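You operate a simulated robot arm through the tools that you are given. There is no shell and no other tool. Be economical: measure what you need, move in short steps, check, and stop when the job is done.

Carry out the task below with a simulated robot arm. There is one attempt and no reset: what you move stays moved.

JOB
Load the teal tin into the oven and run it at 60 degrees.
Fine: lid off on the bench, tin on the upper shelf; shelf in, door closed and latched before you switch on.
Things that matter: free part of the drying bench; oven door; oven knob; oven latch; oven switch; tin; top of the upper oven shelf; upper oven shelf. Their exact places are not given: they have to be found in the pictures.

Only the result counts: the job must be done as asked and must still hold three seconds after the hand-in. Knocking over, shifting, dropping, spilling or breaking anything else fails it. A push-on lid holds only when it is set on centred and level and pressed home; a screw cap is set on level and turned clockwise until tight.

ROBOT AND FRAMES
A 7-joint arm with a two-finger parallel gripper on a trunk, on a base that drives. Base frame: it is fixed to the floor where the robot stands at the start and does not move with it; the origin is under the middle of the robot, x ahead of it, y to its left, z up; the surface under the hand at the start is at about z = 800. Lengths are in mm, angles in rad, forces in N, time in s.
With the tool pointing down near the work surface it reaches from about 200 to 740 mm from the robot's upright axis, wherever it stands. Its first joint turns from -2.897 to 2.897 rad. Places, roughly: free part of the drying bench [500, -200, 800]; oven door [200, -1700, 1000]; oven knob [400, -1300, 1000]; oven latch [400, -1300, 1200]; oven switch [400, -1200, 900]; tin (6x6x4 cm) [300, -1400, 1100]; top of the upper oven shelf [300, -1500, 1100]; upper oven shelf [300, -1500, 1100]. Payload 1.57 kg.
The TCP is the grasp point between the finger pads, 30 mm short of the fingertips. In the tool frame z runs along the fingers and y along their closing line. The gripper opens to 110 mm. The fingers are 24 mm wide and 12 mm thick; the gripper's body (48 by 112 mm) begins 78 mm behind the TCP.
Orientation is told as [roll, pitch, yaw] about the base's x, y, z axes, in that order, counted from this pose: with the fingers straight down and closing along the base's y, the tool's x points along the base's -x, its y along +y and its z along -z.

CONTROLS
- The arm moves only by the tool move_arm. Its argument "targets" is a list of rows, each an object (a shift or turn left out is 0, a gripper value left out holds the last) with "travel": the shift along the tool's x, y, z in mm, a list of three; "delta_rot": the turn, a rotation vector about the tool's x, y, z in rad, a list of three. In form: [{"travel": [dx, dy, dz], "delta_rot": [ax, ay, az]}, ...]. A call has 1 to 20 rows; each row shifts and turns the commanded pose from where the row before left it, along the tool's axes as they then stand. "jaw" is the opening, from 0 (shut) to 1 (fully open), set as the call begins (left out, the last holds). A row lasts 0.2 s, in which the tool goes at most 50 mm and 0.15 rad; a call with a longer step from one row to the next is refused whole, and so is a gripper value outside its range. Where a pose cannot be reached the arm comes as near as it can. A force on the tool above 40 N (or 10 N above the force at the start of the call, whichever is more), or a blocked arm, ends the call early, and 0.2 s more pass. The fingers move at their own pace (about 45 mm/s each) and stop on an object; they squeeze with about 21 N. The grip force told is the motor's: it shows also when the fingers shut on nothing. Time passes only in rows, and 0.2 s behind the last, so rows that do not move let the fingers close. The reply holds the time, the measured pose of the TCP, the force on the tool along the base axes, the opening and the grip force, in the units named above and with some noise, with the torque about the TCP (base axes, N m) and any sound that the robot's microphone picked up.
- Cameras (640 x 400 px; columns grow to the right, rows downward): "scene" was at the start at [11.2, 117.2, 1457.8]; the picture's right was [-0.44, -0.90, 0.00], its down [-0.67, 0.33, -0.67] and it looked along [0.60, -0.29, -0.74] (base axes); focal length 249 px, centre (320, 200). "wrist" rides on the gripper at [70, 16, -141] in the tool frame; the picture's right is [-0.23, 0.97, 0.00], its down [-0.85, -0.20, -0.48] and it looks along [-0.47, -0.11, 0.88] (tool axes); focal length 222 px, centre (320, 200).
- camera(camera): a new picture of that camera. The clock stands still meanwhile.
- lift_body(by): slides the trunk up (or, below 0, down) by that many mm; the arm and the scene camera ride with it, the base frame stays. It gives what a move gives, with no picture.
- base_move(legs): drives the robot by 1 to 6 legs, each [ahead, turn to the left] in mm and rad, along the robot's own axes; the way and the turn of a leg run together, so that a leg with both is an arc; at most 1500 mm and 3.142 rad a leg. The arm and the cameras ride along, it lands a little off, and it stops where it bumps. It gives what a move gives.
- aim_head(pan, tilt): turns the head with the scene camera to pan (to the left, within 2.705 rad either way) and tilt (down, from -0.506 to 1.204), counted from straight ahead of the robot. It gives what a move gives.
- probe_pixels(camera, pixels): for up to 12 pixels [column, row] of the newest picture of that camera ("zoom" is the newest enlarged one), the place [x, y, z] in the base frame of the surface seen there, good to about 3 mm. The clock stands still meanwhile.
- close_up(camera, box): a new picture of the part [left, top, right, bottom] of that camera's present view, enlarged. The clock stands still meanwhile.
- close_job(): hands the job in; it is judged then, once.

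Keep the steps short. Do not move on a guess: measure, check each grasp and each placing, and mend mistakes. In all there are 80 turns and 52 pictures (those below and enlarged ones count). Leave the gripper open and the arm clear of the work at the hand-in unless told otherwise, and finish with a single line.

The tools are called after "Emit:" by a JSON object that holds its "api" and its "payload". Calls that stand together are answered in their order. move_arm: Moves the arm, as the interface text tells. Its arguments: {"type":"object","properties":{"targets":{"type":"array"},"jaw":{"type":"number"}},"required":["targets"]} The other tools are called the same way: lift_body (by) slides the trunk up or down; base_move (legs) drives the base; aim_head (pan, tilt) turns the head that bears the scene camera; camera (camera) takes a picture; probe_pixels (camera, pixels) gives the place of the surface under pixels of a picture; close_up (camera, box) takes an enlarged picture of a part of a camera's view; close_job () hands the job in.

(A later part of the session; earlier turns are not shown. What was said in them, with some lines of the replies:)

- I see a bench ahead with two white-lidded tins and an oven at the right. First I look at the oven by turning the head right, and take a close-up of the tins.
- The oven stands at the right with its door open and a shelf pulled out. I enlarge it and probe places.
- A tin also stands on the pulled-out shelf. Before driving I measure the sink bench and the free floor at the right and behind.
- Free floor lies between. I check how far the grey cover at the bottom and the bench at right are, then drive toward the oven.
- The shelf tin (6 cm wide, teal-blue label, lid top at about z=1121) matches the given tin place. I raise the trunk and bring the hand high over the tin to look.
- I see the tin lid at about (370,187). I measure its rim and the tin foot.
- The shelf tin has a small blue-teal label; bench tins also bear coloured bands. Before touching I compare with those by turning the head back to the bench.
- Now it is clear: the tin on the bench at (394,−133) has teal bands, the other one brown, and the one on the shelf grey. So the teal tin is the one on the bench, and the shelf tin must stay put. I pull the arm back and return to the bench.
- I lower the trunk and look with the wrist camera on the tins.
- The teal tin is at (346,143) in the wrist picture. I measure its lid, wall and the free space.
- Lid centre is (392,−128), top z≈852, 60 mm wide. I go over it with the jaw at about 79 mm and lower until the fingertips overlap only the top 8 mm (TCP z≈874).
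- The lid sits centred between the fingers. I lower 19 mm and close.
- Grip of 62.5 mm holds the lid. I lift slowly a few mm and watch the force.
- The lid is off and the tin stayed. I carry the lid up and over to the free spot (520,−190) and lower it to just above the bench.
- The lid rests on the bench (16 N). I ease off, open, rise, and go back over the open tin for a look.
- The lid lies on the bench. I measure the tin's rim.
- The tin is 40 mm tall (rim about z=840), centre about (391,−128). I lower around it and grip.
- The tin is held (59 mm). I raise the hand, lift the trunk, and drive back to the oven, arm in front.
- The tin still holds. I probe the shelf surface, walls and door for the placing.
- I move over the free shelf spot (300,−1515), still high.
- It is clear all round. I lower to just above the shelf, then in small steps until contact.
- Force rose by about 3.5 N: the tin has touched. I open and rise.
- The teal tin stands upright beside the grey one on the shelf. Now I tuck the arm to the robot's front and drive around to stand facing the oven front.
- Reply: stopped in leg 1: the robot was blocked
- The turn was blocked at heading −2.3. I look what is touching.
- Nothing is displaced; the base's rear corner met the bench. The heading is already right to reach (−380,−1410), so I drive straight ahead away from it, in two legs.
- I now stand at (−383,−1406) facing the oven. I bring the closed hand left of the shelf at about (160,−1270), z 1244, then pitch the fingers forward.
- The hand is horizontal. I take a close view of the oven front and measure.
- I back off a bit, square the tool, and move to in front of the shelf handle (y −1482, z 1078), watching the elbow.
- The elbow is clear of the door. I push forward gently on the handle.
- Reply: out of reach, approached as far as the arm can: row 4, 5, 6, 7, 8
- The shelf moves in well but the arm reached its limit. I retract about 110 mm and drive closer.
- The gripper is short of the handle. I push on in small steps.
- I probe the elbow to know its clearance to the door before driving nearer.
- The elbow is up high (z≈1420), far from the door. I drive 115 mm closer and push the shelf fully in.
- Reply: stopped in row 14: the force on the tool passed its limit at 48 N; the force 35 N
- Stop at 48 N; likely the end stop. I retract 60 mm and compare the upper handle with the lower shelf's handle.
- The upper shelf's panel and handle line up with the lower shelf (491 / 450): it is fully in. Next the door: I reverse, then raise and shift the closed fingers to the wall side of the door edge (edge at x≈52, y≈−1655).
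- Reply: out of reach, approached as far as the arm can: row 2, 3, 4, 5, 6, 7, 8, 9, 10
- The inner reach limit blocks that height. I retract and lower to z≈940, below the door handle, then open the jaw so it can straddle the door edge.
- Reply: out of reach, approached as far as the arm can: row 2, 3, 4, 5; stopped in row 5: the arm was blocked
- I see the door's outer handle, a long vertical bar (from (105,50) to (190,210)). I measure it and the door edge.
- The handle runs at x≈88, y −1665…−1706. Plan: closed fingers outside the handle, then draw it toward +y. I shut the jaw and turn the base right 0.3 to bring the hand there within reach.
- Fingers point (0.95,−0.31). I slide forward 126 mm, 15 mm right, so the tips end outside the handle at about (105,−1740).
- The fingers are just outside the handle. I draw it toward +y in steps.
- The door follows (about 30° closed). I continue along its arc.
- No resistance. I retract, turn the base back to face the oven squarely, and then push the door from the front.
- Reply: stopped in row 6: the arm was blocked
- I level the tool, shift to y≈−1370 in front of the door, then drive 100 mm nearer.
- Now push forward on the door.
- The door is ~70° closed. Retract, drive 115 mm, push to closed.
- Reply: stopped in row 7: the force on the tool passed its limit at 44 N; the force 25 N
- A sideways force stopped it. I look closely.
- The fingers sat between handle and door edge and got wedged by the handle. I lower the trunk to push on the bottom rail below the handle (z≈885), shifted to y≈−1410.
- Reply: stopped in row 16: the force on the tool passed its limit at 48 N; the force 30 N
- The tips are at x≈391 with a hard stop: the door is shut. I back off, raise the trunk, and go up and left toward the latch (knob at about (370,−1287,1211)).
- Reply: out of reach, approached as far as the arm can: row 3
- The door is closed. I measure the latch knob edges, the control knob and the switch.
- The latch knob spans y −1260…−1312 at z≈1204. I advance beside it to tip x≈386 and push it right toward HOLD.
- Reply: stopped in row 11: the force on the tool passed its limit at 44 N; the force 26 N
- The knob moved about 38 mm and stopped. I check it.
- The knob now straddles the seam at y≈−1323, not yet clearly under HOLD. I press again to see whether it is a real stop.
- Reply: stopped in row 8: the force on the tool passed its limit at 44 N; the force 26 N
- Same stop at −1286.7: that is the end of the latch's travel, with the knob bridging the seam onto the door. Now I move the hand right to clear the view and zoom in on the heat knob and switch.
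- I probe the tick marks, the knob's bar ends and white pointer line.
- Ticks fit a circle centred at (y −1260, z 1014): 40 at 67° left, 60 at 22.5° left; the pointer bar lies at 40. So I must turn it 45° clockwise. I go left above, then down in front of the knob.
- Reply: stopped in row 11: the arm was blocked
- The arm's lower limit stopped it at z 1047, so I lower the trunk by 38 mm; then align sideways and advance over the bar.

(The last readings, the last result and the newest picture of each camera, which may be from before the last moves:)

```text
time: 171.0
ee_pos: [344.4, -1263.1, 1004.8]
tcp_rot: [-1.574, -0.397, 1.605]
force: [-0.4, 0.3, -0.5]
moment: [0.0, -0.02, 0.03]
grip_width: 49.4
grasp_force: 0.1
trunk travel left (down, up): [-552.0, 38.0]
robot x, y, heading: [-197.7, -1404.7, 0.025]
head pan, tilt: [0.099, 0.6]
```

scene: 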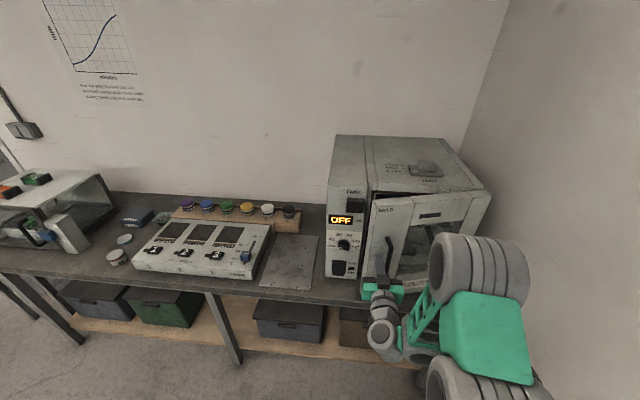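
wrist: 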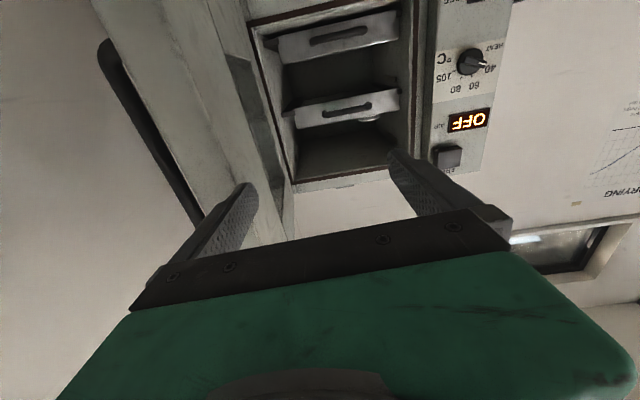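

z drifted to 1005; I correct to the knob's axis and close the fingers gently.

Emit:
{"api": "move_arm", "payload": {"targets": [{"travel": [-3, -3.6, 0]}, {"travel": [-3, -3.6, 2]}, {"travel": [0, 0, 2]}, {}]}}

```text
time: 172.0
ee_pos: [350.9, -1259.4, 1015.7]
tcp_rot: [-1.576, -0.396, 1.604]
force: [-0.1, -0.1, 0.3]
moment: [0.0, 0.02, 0.03]
grip_width: 49.4
grasp_force: 0.0
trunk travel left (down, up): [-552.0, 38.0]
robot x, y, heading: [-197.3, -1401.8, 0.029]
head pan, tilt: [0.099, 0.6]
```

Emit:
{"api": "move_arm", "payload": {"targets": [{}, {}, {}, {}], "jaw": 0.05}}

```text
time: 173.0
ee_pos: [349.0, -1259.5, 1014.2]
tcp_rot: [-1.575, -0.396, 1.603]
force: [0.1, -0.1, 0.5]
moment: [0.01, -0.31, -0.13]
grip_width: 11.9
grasp_force: 29.2
trunk travel left (down, up): [-552.0, 38.0]
robot x, y, heading: [-194.3, -1403.9, 0.024]
head pan, tilt: [0.099, 0.6]
```

Gripped (11.9 mm). I turn clockwise 45° in six steps.

Emit:
{"api": "move_arm", "payload": {"targets": [{"delta_rot": [0, 0, 0.131]}, {"delta_rot": [0, 0, 0.131]}, {"delta_rot": [0, 0, 0.131]}, {"delta_rot": [0, 0, 0.131]}, {"delta_rot": [0, 0, 0.131]}, {"delta_rot": [0, 0, 0.13]}, {}, {}]}}

```text
time: 174.8
ee_pos: [350.0, -1260.1, 1014.8]
tcp_rot: [-1.58, -1.183, 1.611]
force: [8.9, -4.9, 5.7]
moment: [0.01, -0.1, -0.59]
grip_width: 12.2
grasp_force: 29.3
trunk travel left (down, up): [-552.0, 38.0]
robot x, y, heading: [-195.3, -1402.1, 0.03]
head pan, tilt: [0.099, 0.6]
```

The knob turned. I release, retract straight, close, and lower the trunk so the tips face the switch's lower (ON) half, about (y −1246, z 862).

Emit:
{"api": "move_arm", "payload": {"targets": [{}, {}, {}, {"travel": [0, 0, -15]}, {"travel": [0, 0, -25]}, {"travel": [0, 0, -15]}, {}], "jaw": 0.35}}

Emit:
{"api": "close_up", "payload": {"camera": "scene", "box": [322, 215, 372, 285]}}

```text
time: 176.4
ee_pos: [294.4, -1261.3, 1014.1]
tcp_rot: [-1.581, -1.183, 1.614]
force: [0.7, 0.9, 0.7]
moment: [0.02, -0.04, 0.0]
grip_width: 38.8
grasp_force: 0.1
trunk travel left (down, up): [-552.0, 38.0]
robot x, y, heading: [-193.4, -1402.8, 0.023]
head pan, tilt: [0.099, 0.6]
```

```text
5.71 times, centred on (347, 250) of scene
```

zoom: 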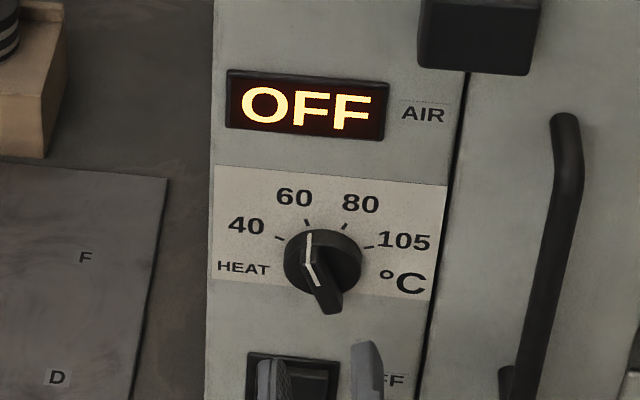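

Emit:
{"api": "probe_pixels", "payload": {"camera": "zoom", "pixels": [[308, 236], [311, 262], [319, 284], [330, 310], [307, 223], [250, 360], [330, 365], [295, 358], [315, 380]]}}

```text
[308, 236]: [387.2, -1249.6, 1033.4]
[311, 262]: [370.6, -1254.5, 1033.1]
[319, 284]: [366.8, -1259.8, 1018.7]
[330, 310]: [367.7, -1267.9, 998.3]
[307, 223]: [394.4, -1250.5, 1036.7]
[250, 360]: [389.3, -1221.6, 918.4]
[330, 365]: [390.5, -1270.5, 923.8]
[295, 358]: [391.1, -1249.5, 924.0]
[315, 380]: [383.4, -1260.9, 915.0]
```

Pointer is at 21° left, i.e. on 60. Now the switch: spans y −1221…−1270, top z≈924. I close the jaw, lower the trunk 152 mm and align to y −1246.

Emit:
{"api": "lift_body", "payload": {"by": -152}}

Emit:
{"api": "move_arm", "payload": {"targets": [{"travel": [-3, 7, 0]}, {"travel": [-2.7, 7, 0]}, {}, {"travel": [0, 0, 15]}, {"travel": [0, 0, 15]}, {}], "jaw": 0}}

```text
time: 178.1
ee_pos: [292.3, -1261.5, 861.2]
tcp_rot: [-1.58, -1.182, 1.613]
force: [0.0, 0.5, 0.2]
moment: [0.01, 0.02, 0.01]
grip_width: 38.5
grasp_force: 0.1
trunk travel left (down, up): [-400.0, 190.0]
robot x, y, heading: [-192.0, -1405.6, 0.025]
head pan, tilt: [0.099, 0.6]
```

```text
time: 179.5
ee_pos: [321.9, -1246.9, 860.8]
tcp_rot: [-1.583, -1.181, 1.612]
force: [0.8, -0.1, 0.0]
moment: [-0.01, -0.02, 0.03]
grip_width: 0.0
grasp_force: 20.9
trunk travel left (down, up): [-400.0, 190.0]
robot x, y, heading: [-194.6, -1401.3, 0.026]
head pan, tilt: [0.099, 0.6]
```

Tips at x≈352. I press forward in small steps.

Emit:
{"api": "move_arm", "payload": {"targets": [{"travel": [0, 0, 8]}, {"travel": [0, 0, 6]}, {"travel": [0, 0, 5]}, {"travel": [0, 0, 4]}, {"travel": [0, 0, 3]}, {"travel": [0, 0, 3]}, {"travel": [0, 0, 3]}, {"travel": [0, 0, 3]}, {"travel": [0, 0, 3]}, {}]}}

```text
time: 181.3
ee_pos: [350.0, -1244.6, 860.0]
tcp_rot: [-1.579, -1.174, 1.61]
force: [-24.2, -2.3, 6.6]
moment: [-0.01, -0.57, -0.21]
grip_width: 0.0
grasp_force: 20.9
trunk travel left (down, up): [-400.0, 190.0]
robot x, y, heading: [-196.0, -1404.9, 0.027]
head pan, tilt: [0.099, 0.6]
stopped in row 8: the force on the tool passed its limit at 45 N (the readings are from after the stop); the commanded pose is now the measured one
```

Pressed with 45 N. I retract and move the hand to the left out of view, then check the display with the last picture.

Emit:
{"api": "move_arm", "payload": {"targets": [{"travel": [0, 0, -20]}, {"travel": [0, 0, -30]}, {"travel": [0, 0, -20]}, {"travel": [-14, 35, 0]}, {"travel": [-14, 35, 0]}, {"travel": [-14, 35, 0]}, {}], "jaw": 0.5}}

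Emit:
{"api": "close_up", "payload": {"camera": "scene", "box": [300, 160, 450, 310]}}

```text
time: 182.9
ee_pos: [278.0, -1134.9, 855.6]
tcp_rot: [-1.568, -1.175, 1.605]
force: [0.3, -0.5, 0.5]
moment: [0.03, -0.04, -0.01]
grip_width: 54.9
grasp_force: 0.0
trunk travel left (down, up): [-400.0, 190.0]
robot x, y, heading: [-193.9, -1402.5, 0.029]
head pan, tilt: [0.099, 0.6]
```

```text
2.67 times, centred on (375, 235) of scene
```

zoom: 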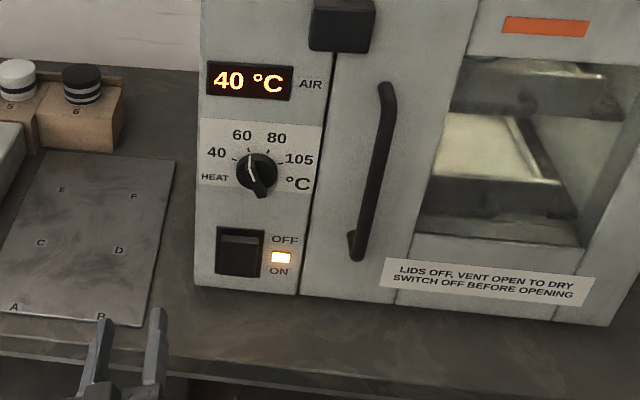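

The lamp at the switch is lit, the display shows the air at 40 °C and rising from OFF, and the knob points at 60. I verify the pointer once more with probes and back the robot away.

Emit:
{"api": "probe_pixels", "payload": {"camera": "zoom", "pixels": [[249, 163], [253, 180], [262, 194], [247, 153], [343, 25], [270, 160]]}}

Emit:
{"api": "base_move", "payload": {"legs": [[-150, 0]]}}

```text
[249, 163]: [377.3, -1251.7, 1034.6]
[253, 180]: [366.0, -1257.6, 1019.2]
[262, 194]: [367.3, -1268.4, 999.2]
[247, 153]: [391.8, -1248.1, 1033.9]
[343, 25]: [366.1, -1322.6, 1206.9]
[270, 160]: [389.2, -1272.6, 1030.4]
```

```text
time: 184.3
ee_pos: [119.3, -1138.1, 856.3]
tcp_rot: [-1.569, -1.176, 1.607]
force: [-1.1, -0.4, -0.1]
moment: [0.01, 0.0, 0.01]
grip_width: 55.1
grasp_force: 0.1
trunk travel left (down, up): [-400.0, 190.0]
robot x, y, heading: [-357.6, -1407.1, 0.031]
head pan, tilt: [0.099, 0.6]
```

The pointer sits at about 22° left, which is the 60 mark. The latch is still across the seam, the gripper is open and the arm is clear, so I hand in.

Emit:
{"api": "close_job", "payload": {}}

```text
The job is handed in.
```

The teal tin is on the upper shelf with its lid off on the bench, the shelf is in, the door is closed, the latch is slid to its stop towards HOLD, the knob is at 60 and the oven is on; the display read 40 °C when I last looked.
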